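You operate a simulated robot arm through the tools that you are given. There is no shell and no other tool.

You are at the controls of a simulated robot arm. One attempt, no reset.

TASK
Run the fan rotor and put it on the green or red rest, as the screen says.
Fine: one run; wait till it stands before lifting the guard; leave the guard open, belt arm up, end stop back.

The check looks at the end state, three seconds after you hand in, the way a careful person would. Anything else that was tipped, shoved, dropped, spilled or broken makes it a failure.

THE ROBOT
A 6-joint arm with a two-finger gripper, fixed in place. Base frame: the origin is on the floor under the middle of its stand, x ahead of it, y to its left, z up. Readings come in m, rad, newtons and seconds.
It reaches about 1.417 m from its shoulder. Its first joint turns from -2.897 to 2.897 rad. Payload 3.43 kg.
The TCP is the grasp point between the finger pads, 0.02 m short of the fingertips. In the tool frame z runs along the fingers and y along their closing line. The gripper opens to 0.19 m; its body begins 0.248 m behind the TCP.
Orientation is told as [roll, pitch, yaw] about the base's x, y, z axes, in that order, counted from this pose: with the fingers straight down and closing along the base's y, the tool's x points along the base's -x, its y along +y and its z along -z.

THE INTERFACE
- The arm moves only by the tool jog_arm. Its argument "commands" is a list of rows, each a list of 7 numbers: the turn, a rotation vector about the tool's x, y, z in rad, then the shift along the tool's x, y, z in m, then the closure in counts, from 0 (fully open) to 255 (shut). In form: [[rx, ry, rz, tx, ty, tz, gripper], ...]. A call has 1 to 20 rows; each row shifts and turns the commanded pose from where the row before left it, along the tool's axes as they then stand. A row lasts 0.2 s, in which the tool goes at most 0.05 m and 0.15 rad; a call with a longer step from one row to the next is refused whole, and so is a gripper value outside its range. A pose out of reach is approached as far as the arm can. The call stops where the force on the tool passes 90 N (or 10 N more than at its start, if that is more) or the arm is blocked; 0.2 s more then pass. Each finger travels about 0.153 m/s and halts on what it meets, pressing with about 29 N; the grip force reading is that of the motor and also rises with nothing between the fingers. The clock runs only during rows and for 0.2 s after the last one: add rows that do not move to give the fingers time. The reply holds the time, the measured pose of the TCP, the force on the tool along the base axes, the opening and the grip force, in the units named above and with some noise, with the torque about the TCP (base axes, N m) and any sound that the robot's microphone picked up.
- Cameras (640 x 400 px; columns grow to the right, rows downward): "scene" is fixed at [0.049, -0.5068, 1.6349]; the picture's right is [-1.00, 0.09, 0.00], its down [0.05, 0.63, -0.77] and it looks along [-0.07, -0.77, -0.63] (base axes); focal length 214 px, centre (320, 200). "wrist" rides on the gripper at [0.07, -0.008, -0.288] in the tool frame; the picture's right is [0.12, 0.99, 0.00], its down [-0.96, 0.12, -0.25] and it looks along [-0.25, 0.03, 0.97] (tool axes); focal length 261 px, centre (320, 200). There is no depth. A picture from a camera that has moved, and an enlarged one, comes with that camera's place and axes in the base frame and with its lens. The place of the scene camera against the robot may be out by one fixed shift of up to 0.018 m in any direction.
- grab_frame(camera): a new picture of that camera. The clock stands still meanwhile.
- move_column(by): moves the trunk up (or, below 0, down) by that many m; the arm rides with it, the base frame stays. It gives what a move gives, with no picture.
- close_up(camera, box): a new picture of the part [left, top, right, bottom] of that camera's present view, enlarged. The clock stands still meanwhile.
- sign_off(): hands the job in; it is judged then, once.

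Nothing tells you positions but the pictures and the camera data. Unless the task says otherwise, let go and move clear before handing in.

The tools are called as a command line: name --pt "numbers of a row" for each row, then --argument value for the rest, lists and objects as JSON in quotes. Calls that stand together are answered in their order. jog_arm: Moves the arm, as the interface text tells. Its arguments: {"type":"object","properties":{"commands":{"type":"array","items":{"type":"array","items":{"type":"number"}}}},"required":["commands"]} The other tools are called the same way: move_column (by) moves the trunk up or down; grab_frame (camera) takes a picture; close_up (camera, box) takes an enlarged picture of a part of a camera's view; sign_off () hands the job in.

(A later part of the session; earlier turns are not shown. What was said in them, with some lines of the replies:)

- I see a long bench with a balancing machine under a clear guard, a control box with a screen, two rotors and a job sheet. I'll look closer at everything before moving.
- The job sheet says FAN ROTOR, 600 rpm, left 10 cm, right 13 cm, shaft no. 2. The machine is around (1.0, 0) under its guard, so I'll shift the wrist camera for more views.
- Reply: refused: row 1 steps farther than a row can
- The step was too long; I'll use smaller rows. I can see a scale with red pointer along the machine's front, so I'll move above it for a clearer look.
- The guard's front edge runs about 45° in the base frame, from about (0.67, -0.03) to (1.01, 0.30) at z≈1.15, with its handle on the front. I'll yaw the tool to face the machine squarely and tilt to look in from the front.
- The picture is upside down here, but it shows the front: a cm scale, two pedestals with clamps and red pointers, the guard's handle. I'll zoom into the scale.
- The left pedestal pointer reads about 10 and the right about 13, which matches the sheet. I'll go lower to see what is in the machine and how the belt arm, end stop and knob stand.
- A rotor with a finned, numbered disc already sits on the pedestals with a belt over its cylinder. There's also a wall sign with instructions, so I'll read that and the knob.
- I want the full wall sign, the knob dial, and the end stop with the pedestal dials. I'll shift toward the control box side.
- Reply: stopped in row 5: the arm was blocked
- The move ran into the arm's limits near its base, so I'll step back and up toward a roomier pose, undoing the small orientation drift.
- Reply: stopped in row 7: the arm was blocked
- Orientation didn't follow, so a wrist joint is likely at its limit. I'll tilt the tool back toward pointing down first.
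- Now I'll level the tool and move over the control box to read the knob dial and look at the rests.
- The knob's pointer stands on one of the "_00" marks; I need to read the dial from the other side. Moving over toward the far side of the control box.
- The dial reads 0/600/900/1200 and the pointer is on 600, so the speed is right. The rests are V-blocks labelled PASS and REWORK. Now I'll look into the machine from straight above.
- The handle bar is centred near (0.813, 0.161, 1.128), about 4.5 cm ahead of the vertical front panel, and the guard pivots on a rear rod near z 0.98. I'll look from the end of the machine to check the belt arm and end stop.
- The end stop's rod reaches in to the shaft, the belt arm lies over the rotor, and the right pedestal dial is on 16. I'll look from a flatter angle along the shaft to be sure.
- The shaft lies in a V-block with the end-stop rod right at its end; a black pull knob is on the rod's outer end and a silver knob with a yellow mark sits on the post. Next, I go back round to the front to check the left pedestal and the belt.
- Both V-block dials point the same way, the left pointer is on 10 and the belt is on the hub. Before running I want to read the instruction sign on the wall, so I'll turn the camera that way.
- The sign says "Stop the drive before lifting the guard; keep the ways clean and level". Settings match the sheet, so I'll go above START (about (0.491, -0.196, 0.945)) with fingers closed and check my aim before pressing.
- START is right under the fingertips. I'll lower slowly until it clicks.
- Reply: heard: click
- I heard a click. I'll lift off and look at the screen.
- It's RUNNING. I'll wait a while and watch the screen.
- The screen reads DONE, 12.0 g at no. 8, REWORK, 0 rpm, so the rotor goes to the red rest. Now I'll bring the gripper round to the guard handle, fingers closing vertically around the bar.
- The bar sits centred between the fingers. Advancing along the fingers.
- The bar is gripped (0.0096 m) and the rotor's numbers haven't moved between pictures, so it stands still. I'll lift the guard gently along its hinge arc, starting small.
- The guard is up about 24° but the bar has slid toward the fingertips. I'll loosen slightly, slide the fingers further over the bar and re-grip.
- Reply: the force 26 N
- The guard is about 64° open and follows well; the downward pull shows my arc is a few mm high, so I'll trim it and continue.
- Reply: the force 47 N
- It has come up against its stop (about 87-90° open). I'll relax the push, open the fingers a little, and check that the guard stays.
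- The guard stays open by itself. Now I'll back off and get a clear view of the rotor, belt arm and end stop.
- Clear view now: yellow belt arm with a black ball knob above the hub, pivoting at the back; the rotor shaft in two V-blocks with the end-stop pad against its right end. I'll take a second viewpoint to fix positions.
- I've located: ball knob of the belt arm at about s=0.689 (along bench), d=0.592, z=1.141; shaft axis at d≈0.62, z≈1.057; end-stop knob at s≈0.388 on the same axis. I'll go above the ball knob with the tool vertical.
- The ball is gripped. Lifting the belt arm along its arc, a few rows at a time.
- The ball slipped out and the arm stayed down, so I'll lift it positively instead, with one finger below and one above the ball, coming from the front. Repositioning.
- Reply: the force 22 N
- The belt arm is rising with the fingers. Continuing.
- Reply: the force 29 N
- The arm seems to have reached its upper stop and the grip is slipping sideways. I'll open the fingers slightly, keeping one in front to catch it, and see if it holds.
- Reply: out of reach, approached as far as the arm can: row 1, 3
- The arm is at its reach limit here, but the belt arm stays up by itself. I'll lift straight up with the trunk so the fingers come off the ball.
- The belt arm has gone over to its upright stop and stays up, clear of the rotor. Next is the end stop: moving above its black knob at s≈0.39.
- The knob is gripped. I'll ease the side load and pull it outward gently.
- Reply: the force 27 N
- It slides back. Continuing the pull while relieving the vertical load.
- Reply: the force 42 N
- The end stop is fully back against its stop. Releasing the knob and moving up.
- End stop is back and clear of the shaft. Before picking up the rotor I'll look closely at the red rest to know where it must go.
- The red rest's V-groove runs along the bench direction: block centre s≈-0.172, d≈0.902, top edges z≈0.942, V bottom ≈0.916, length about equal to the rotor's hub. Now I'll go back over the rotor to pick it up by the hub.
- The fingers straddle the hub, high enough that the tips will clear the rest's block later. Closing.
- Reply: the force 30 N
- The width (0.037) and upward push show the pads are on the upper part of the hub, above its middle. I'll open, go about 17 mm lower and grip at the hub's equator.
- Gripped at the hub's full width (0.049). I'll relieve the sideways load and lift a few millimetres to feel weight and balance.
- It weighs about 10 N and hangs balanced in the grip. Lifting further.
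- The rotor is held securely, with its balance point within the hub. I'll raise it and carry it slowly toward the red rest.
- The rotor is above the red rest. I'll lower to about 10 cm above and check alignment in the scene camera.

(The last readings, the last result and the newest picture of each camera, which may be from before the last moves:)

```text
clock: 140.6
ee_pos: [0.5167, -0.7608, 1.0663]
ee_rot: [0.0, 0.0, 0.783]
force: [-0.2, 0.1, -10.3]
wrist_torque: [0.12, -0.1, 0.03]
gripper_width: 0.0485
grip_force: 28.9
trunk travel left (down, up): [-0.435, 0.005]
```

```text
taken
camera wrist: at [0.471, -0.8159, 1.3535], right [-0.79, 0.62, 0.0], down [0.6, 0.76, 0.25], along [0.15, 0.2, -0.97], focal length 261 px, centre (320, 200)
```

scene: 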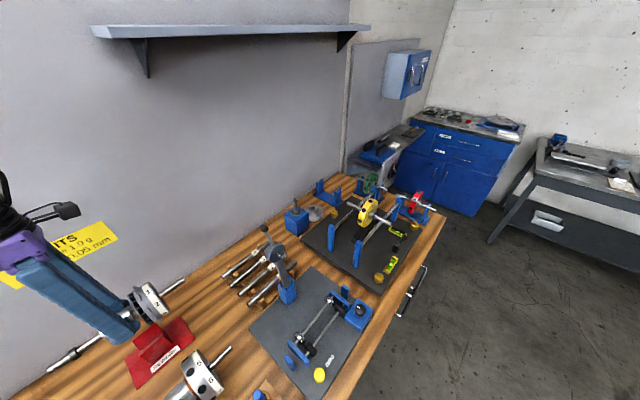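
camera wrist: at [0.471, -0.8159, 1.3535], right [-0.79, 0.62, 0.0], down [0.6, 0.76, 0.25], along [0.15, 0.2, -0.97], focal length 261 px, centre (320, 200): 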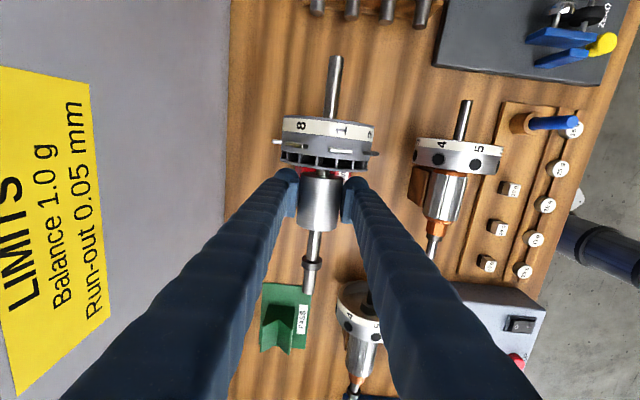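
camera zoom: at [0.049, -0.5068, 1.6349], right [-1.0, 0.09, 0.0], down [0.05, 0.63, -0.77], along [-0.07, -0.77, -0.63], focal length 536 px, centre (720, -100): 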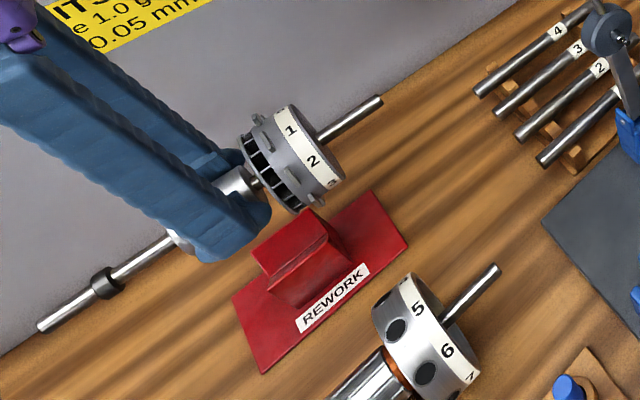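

Alignment looks close. I'll shift a touch and lower to just above the block, then check the gap between fan and block in the scene view.

jog_arm --pt "0 0 0 0.003 -0.001 0.01 255" --pt "0 0 0 0 0 0.015 255" --pt "0 0 0 0 0 0.015 255" --pt "0 0 0 0 0 0.01 255" --pt "0 0 0 0 0 0 255"

close_up --camera "scene" --box '[100, 270, 220, 370]'

close_up --camera "wrist" --box '[240, 100, 400, 220]'

```text
clock: 141.8
ee_pos: [0.5146, -0.763, 1.0154]
ee_rot: [0.0, -0.001, 0.783]
force: [-1.0, 0.1, -10.4]
wrist_torque: [0.1, -0.1, 0.01]
gripper_width: 0.0487
grip_force: 28.6
trunk travel left (down, up): [-0.435, 0.005]
```

```text
4.00 times, centred on (160, 320) of scene
camera zoom: at [0.049, -0.5068, 1.6349], right [-1.0, 0.09, 0.0], down [0.05, 0.63, -0.77], along [-0.07, -0.77, -0.63], focal length 858 px, centre (960, -280)
```

zoom: 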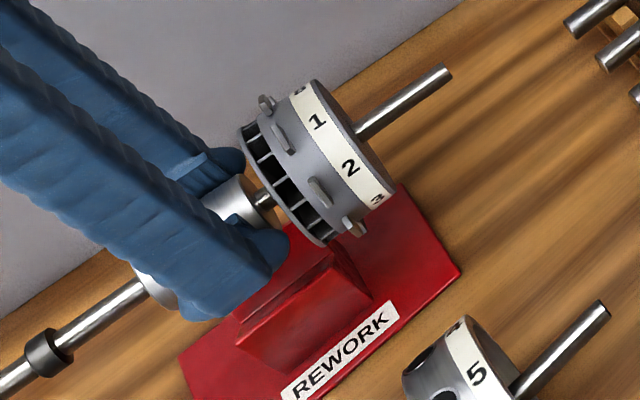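

```text
3.33 times, centred on (320, 160) of wrist
camera zoom: at [0.4698, -0.8196, 1.3029], right [-0.79, 0.62, 0.0], down [0.6, 0.76, 0.25], along [0.15, 0.2, -0.97], focal length 869 px, centre (320, 333)
```

zoom: 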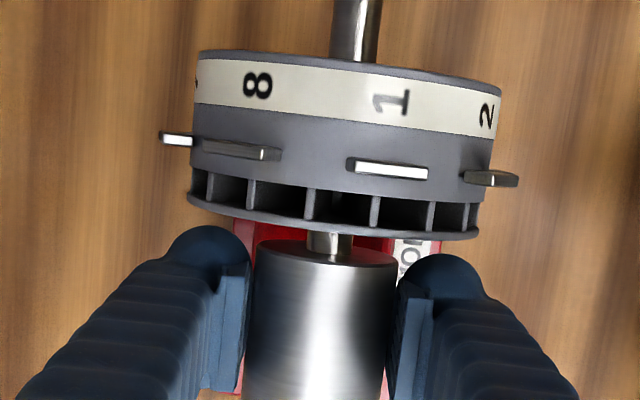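

close_up --camera "scene" --box '[145, 300, 215, 350]'

close_up --camera "scene" --box '[130, 300, 210, 370]'

```text
8.00 times, centred on (180, 325) of scene
camera zoom: at [0.049, -0.5068, 1.6349], right [-1.0, 0.09, 0.0], down [0.05, 0.63, -0.77], along [-0.07, -0.77, -0.63], focal length 1716 px, centre (1440, -800)
```

zoom: 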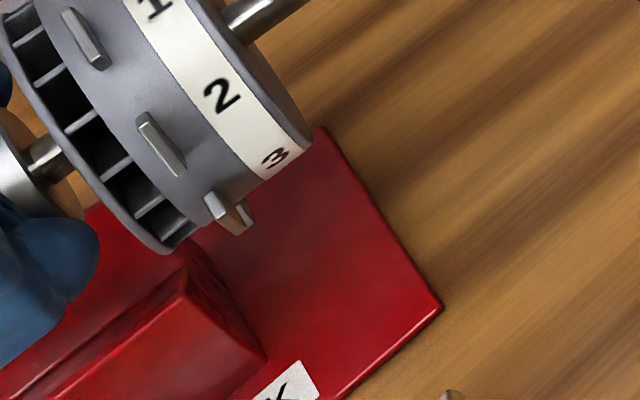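

```text
5.71 times, centred on (170, 335) of scene
camera zoom: at [0.049, -0.5068, 1.6349], right [-1.0, 0.09, 0.0], down [0.05, 0.63, -0.77], along [-0.07, -0.77, -0.63], focal length 1226 px, centre (1177, -571)
```

zoom: 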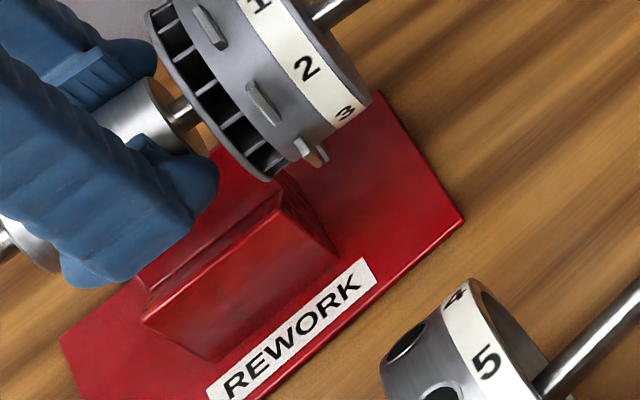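

The fan clears the block's end by about 8-9 mm in the scene view, and the hub is over the V. Lowering carefully with force checks.

jog_arm --pt "0 0 0 0 -0.002 0.01 255" --pt "0 0 0 0 0 0.012 255" --pt "0 0 0 0 0 0.012 255" --pt "0 0 0 0 0 0.01 255" --pt "0 0 0 0 0 0.004 255" --pt "0 0 0 0 0 0 255"

close_up --camera "scene" --box '[130, 300, 210, 370]'

close_up --camera "wrist" --box '[240, 120, 400, 240]'

```text
clock: 143.2
ee_pos: [0.5165, -0.7666, 0.9678]
ee_rot: [0.001, -0.001, 0.783]
force: [-0.7, 0.8, -9.9]
wrist_torque: [0.12, -0.08, 0.02]
gripper_width: 0.0486
grip_force: 28.7
trunk travel left (down, up): [-0.435, 0.005]
```

```text
5.71 times, centred on (170, 335) of scene
camera zoom: at [0.049, -0.5068, 1.6349], right [-1.0, 0.09, 0.0], down [0.05, 0.63, -0.77], along [-0.07, -0.77, -0.63], focal length 1226 px, centre (1177, -571)
```

zoom: 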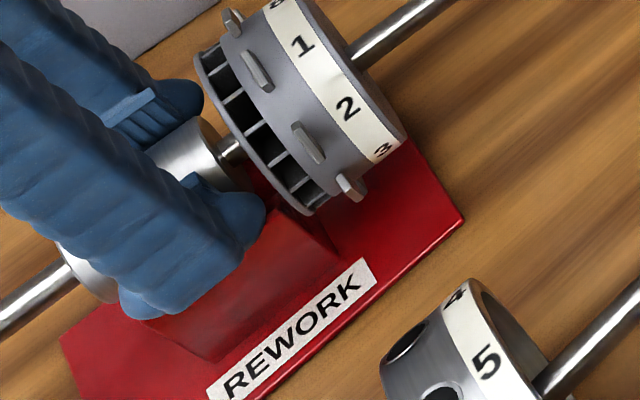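

```text
3.33 times, centred on (320, 180) of wrist
camera zoom: at [0.4721, -0.8214, 1.2548], right [-0.79, 0.62, 0.0], down [0.6, 0.76, 0.25], along [0.15, 0.2, -0.97], focal length 869 px, centre (320, 267)
```

zoom: 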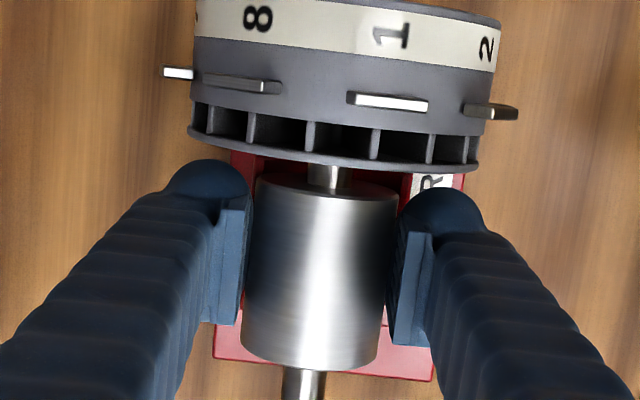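

jog_arm --pt "0 0 0 0 0 0.003 255" --pt "0 0 0 0 0 0.003 255" --pt "0 0 0 0 0 0 255"

```text
clock: 144.0
ee_pos: [0.5173, -0.7658, 0.9632]
ee_rot: [0.001, -0.003, 0.783]
force: [-0.3, 0.0, -9.6]
wrist_torque: [0.11, -0.08, -0.02]
gripper_width: 0.0485
grip_force: 29.1
trunk travel left (down, up): [-0.435, 0.005]
```

jog_arm --pt "0 0 0 0 0 0.0025 255" --pt "0 0 0 0 0 0.0025 255" --pt "0 0 0 0 0 0 255"

```text
clock: 144.8
ee_pos: [0.5169, -0.766, 0.958]
ee_rot: [0.001, -0.002, 0.783]
force: [0.3, 0.2, -9.9]
wrist_torque: [0.11, -0.09, 0.02]
gripper_width: 0.0483
grip_force: 29.3
trunk travel left (down, up): [-0.435, 0.005]
```

jog_arm --pt "0 0 0 0 0 0.0025 255" --pt "0 0 0 0 0 0 255"

jog_arm --pt "0 0 0 0 0 0.0025 255" --pt "0 0 0 0 0 0 255"

```text
clock: 145.4
ee_pos: [0.5167, -0.7653, 0.9559]
ee_rot: [-0.002, -0.003, 0.784]
force: [-1.9, 4.5, 0.6]
wrist_torque: [-0.04, 0.01, -0.04]
gripper_width: 0.0485
grip_force: 29.0
trunk travel left (down, up): [-0.435, 0.005]
```

```text
clock: 146.0
ee_pos: [0.515, -0.7652, 0.9545]
ee_rot: [-0.005, -0.002, 0.783]
force: [-8.0, 8.0, 18.9]
wrist_torque: [-0.1, 0.52, -0.32]
gripper_width: 0.0485
grip_force: 28.5
trunk travel left (down, up): [-0.435, 0.005]
```

Contact: the weight has come off at z≈0.956 with a slight push back toward the robot. Let me look before releasing.

close_up --camera "scene" --box '[130, 300, 210, 370]'

close_up --camera "scene" --box '[140, 310, 180, 345]'

close_up --camera "wrist" --box '[240, 120, 400, 240]'

```text
5.71 times, centred on (170, 335) of scene
camera zoom: at [0.049, -0.5068, 1.6349], right [-1.0, 0.09, 0.0], down [0.05, 0.63, -0.77], along [-0.07, -0.77, -0.63], focal length 1226 px, centre (1177, -571)
```

zoom: 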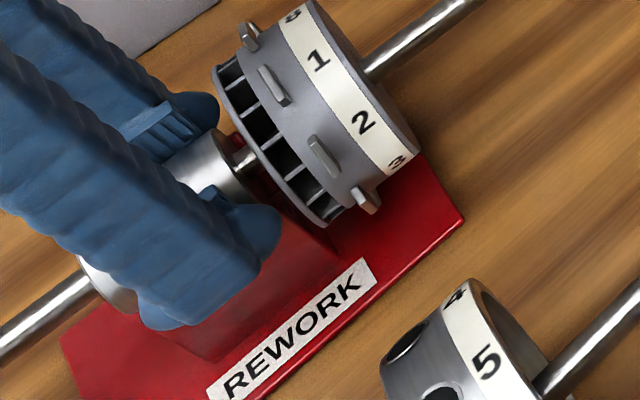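

```text
11.43 times, centred on (160, 328) of scene
camera zoom: at [0.049, -0.5068, 1.6349], right [-1.0, 0.09, 0.0], down [0.05, 0.63, -0.77], along [-0.07, -0.77, -0.63], focal length 2451 px, centre (2149, -1257)
```

zoom: 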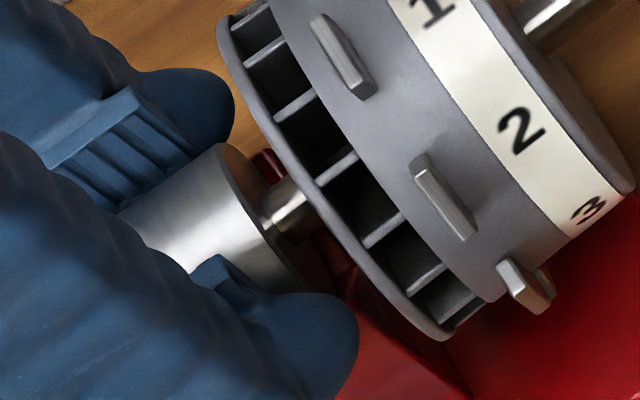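

```text
3.33 times, centred on (320, 180) of wrist
camera zoom: at [0.4699, -0.8201, 1.2413], right [-0.79, 0.62, 0.0], down [0.6, 0.76, 0.25], along [0.16, 0.19, -0.97], focal length 869 px, centre (320, 267)
```

zoom: 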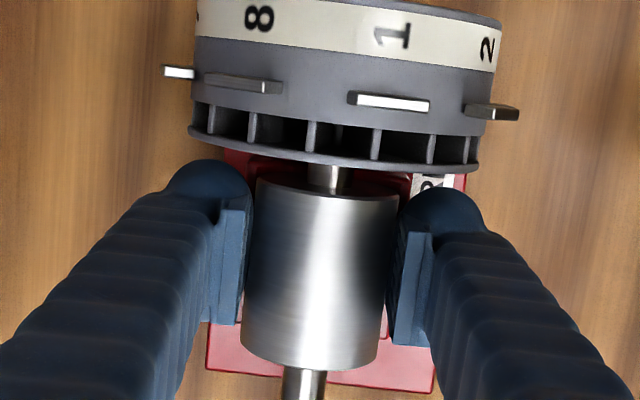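

jog_arm --pt "0 0 0 0 0 -0.004 255" --pt "0 0 0 0 0.002 0 255" --pt "0 0 0 0 0 0 255"

jog_arm --pt "0 0 0 0 0 0.0025 255" --pt "0 0 0 0 0 0 255"

jog_arm --pt "0 0 0 0 0 0.002 255" --pt "0 0 0 0 0 0 255"

```text
clock: 146.8
ee_pos: [0.515, -0.7627, 0.9549]
ee_rot: [0.001, 0.0, 0.785]
force: [0.8, -1.0, -9.5]
wrist_torque: [0.1, -0.09, 0.05]
gripper_width: 0.0487
grip_force: 29.8
trunk travel left (down, up): [-0.435, 0.005]
```

```text
clock: 147.4
ee_pos: [0.516, -0.7647, 0.9547]
ee_rot: [-0.002, -0.003, 0.784]
force: [3.6, -2.5, -1.3]
wrist_torque: [-0.01, 0.02, 0.05]
gripper_width: 0.0484
grip_force: 28.9
trunk travel left (down, up): [-0.435, 0.005]
```

```text
clock: 148.0
ee_pos: [0.5161, -0.7639, 0.9535]
ee_rot: [-0.005, -0.002, 0.784]
force: [3.3, -2.4, 14.9]
wrist_torque: [-0.27, 0.23, 0.06]
gripper_width: 0.0485
grip_force: 29.2
trunk travel left (down, up): [-0.435, 0.005]
```

Side forces are now balanced and the weight rests on the block, so the hub appears to be in the V. I'll ease the preload and open the fingers very gradually.

jog_arm --pt "0 0 0 0 0 -0.0015 255" --pt "0 0 0 0 0 0 195" --pt "0 0 0 0 0 0 191" --pt "0 0 0 0 0 0 190" --pt "0 0 0 0 0 0 189" --pt "0 0 0 0 0 0 188" --pt "0 0 0 0 0 0 187" --pt "0 0 0 0 0 0 186" --pt "0 0 0 0 0 0 185" --pt "0 0 0 0 0 0 184"

close_up --camera "scene" --box '[130, 300, 210, 370]'

close_up --camera "wrist" --box '[240, 120, 400, 240]'

```text
clock: 150.2
ee_pos: [0.5146, -0.7631, 0.9536]
ee_rot: [-0.001, -0.001, 0.783]
force: [0.3, -0.4, -1.2]
wrist_torque: [0.0, 0.0, 0.01]
gripper_width: 0.0522
grip_force: 0.1
trunk travel left (down, up): [-0.435, 0.005]
```

```text
5.71 times, centred on (170, 335) of scene
camera zoom: at [0.049, -0.5068, 1.6349], right [-1.0, 0.09, 0.0], down [0.05, 0.63, -0.77], along [-0.07, -0.77, -0.63], focal length 1226 px, centre (1177, -571)
```

zoom: 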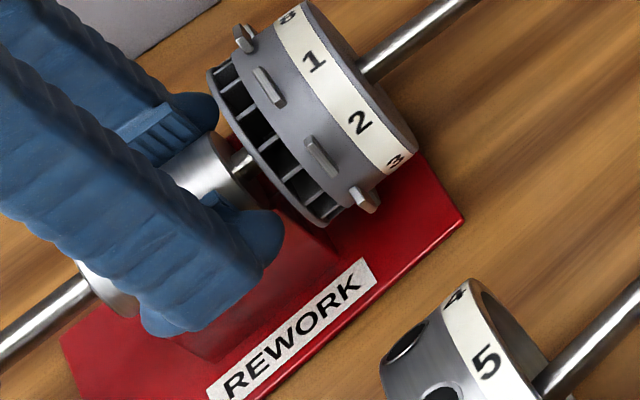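

```text
3.33 times, centred on (320, 180) of wrist
camera zoom: at [0.4695, -0.8193, 1.2407], right [-0.79, 0.62, 0.0], down [0.6, 0.76, 0.25], along [0.15, 0.2, -0.97], focal length 869 px, centre (320, 267)
```

zoom: 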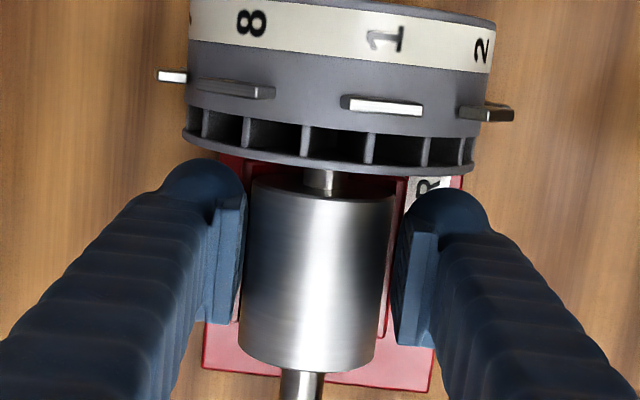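

The rotor stays seated in the red V. Opening further and rising straight up.

jog_arm --pt "0 0 0 0 0 0 180" --pt "0 0 0 0 0 0 174" --pt "0 0 0 0 0 0 166" --pt "0 0 0 0 0 0 158" --pt "0 0 0 0 0 0 158" --pt "0 0 0 0 0 -0.01 158" --pt "0 0 0 0 0 -0.02 158" --pt "0 0 0 0 0 -0.03 158" --pt "0 0 0 0 0 -0.04 158" --pt "0 0 0 0 0 -0.045 158" --pt "0 0 0 0 0 -0.045 120" --pt "0 0 0 0 0 -0.045 80" --pt "0 0 0 0 0 -0.045 0" --pt "0 0 0 0 0 -0.045 0" --pt "0 0 0 0 0 0 0"

grab_frame --camera "wrist"

grab_frame --camera "scene"

close_up --camera "scene" --box '[60, 260, 240, 400]'

```text
clock: 153.4
ee_pos: [0.5133, -0.7674, 1.2785]
ee_rot: [0.0, -0.001, 0.784]
force: [0.3, 0.2, 0.0]
wrist_torque: [0.03, 0.05, -0.03]
gripper_width: 0.1901
grip_force: 0.0
trunk travel left (down, up): [-0.435, 0.005]
```

```text
taken
camera wrist: at [0.4681, -0.8221, 1.566], right [-0.79, 0.62, 0.0], down [0.6, 0.76, 0.25], along [0.15, 0.2, -0.97], focal length 261 px, centre (320, 200)
```

wrist: 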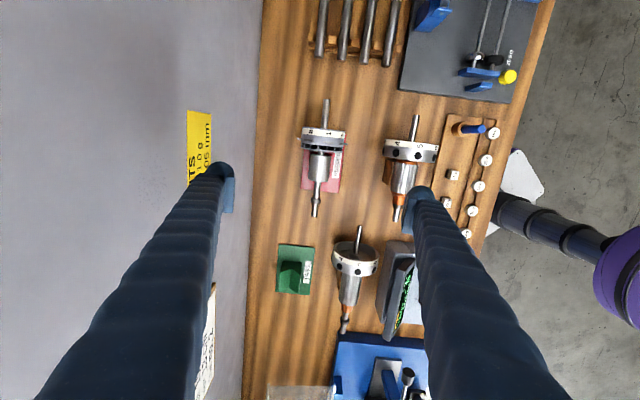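

```text
taken
```

scene: 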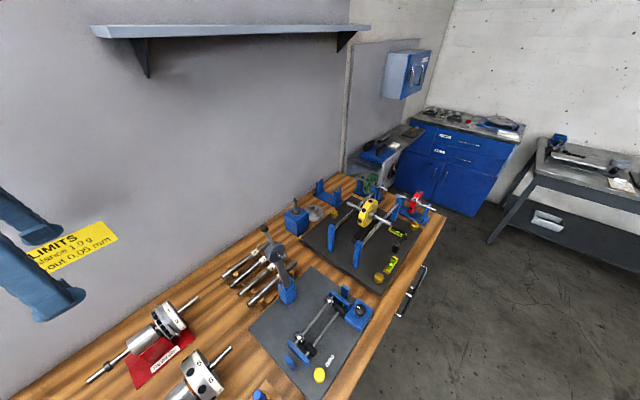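

```text
2.86 times, centred on (150, 330) of scene
camera zoom: at [0.049, -0.5068, 1.6349], right [-1.0, 0.09, 0.0], down [0.05, 0.63, -0.77], along [-0.07, -0.77, -0.63], focal length 613 px, centre (806, -171)
```

zoom: 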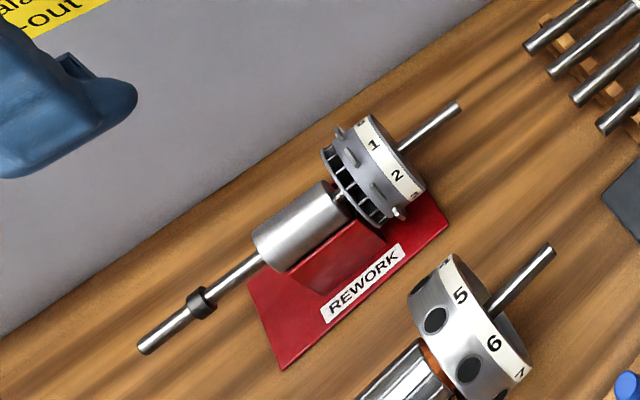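

The rotor sits on the red rest. I'll move up and back to check the rest, guard, belt arm and end stop once more.

jog_arm --pt "0 0 0 -0.03 0.02 -0.02 0" --pt "0 0 0 -0.035 0.02 -0.02 0" --pt "0 0 0 -0.035 0.02 -0.02 0" --pt "0 0 0 -0.035 0.02 -0.01 0" --pt "0 0 0 -0.035 0.02 0 0" --pt "0 0 0 -0.035 0.02 0 0" --pt "0 0 0 -0.035 0.02 0 0" --pt "0 0 0 -0.035 0.02 0 0" --pt "0 0 0 -0.035 0.02 0 0" --pt "0 0 0 0 0 0 0"

grab_frame --camera "wrist"

close_up --camera "wrist" --box '[250, 0, 370, 80]'

close_up --camera "wrist" --box '[190, 200, 430, 400]'

```text
clock: 155.6
ee_pos: [0.6068, -0.4181, 1.3508]
ee_rot: [-0.001, -0.001, 0.784]
force: [-0.1, 0.5, 0.3]
wrist_torque: [0.02, -0.05, -0.02]
gripper_width: 0.1899
grip_force: 0.0
trunk travel left (down, up): [-0.435, 0.005]
```

```text
taken
camera wrist: at [0.561, -0.4743, 1.6366], right [-0.79, 0.62, 0.0], down [0.6, 0.76, 0.25], along [0.16, 0.19, -0.97], focal length 261 px, centre (320, 200)
```

wrist: 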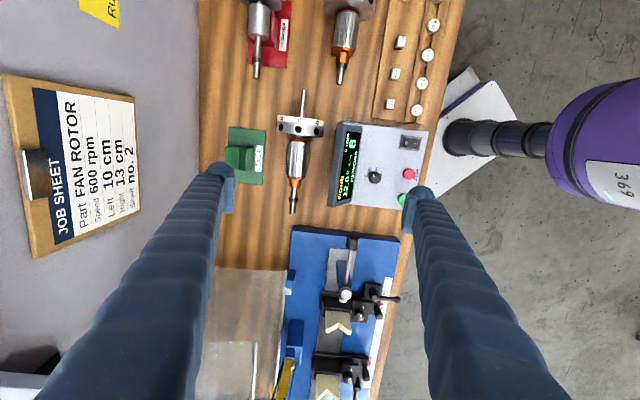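

```text
5.00 times, centred on (310, 40) of wrist
camera zoom: at [0.561, -0.4743, 1.6366], right [-0.79, 0.62, 0.0], down [0.6, 0.76, 0.25], along [0.16, 0.19, -0.97], focal length 1303 px, centre (370, 1000)
```

zoom: 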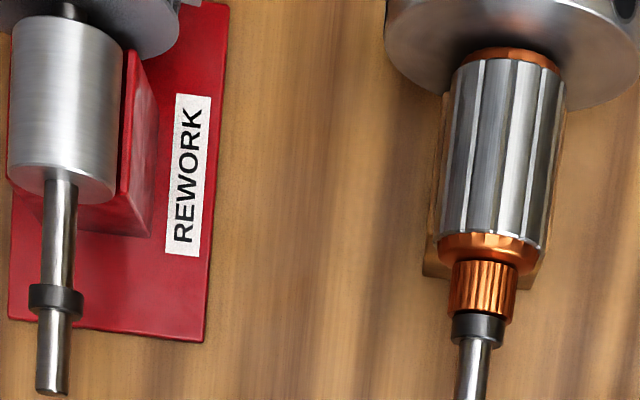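

```text
2.00 times, centred on (310, 300) of wrist
camera zoom: at [0.561, -0.4743, 1.6366], right [-0.79, 0.62, 0.0], down [0.6, 0.76, 0.25], along [0.16, 0.19, -0.97], focal length 521 px, centre (340, 0)
```

zoom: 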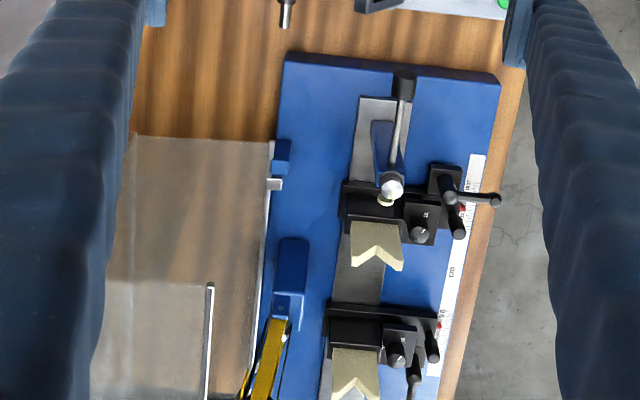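

jog_arm --pt "0 0 0 -0.035 0.025 -0.005 0" --pt "0 0 0 -0.035 0.025 -0.005 0" --pt "0 0 0 -0.035 0.025 -0.005 0" --pt "0 0 0 -0.035 0.025 0 0" --pt "0 0 0 -0.035 0.025 0 0" --pt "0 0 0 -0.035 0.025 0 0" --pt "0 0 0 -0.035 0.025 0 0" --pt "0 0 0 -0.035 0.025 0 0" --pt "0 0 0 -0.035 0.025 0 0" --pt "0 0 0 -0.035 0.025 0 0" --pt "0 0 0 -0.035 0.025 0 0" --pt "0.14 0 0 0 0 0 0" --pt "0.14 0 0 0 0 0 0" --pt "0.14 0 0 0 0 0 0" --pt "0 0 0 0 0 0 0"

grab_frame --camera "wrist"

close_up --camera "scene" --box '[80, 280, 240, 400]'

```text
clock: 158.8
ee_pos: [0.6872, 0.0498, 1.3637]
ee_rot: [-0.42, -0.002, 0.784]
force: [0.9, -0.1, -1.0]
wrist_torque: [0.03, 0.1, -0.04]
gripper_width: 0.1899
grip_force: 0.1
trunk travel left (down, up): [-0.435, 0.005]
```

```text
taken
camera wrist: at [0.5576, 0.0778, 1.629], right [-0.72, 0.56, -0.41], down [0.53, 0.83, 0.18], along [0.44, -0.09, -0.9], focal length 261 px, centre (320, 200)
```

wrist: 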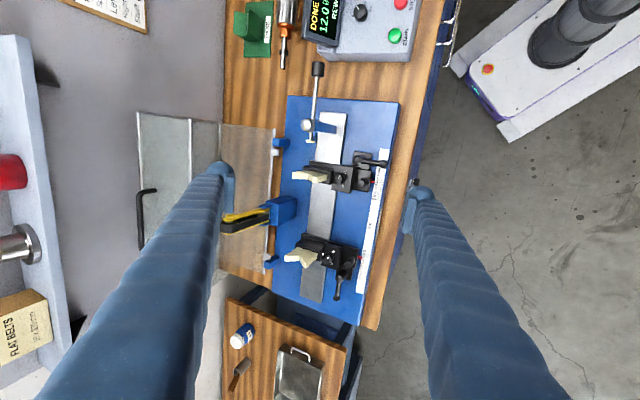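

```text
3.33 times, centred on (160, 340) of scene
camera zoom: at [0.049, -0.5068, 1.6349], right [-1.0, 0.09, 0.0], down [0.05, 0.63, -0.77], along [-0.07, -0.77, -0.63], focal length 715 px, centre (853, -267)
```

zoom: 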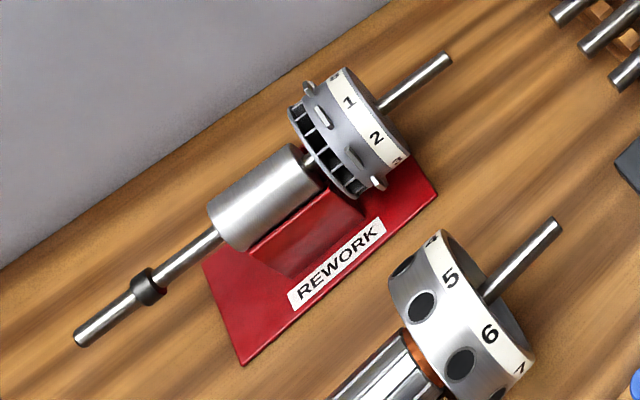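

The fan rotor sits still in the V of the red REWORK rest. The guard is open, the belt arm is up, the end stop is back and the screen shows DONE after a single run. The arm is clear, so I'm handing in.

sign_off

```text
The job is handed in.
```

I ran the fan rotor once at 600 rpm, and the screen gave 12.0 g at no. 8, REWORK. The rotor now sits in the V of the red rest.

- **Before the run:** the machine was already set to the job sheet: left 10 cm, right 13 cm, 600 rpm. I changed none of these.
- **Guard:** I lifted it only after the screen showed 0 rpm and the rotor's numbers had stopped moving. It is open and stays open by itself.
- **Belt arm:** it is up, leaning back past upright, and holds there.
- **End stop:** I pulled it back to the end of its travel, then let it forward about 3 mm as I released the knob. It is well clear of the V-blocks.

The last pictures show the rotor still and level on the red rest, and I saw nothing else moved or knocked over. The arm was clear of the rotor and the machine when I handed in.
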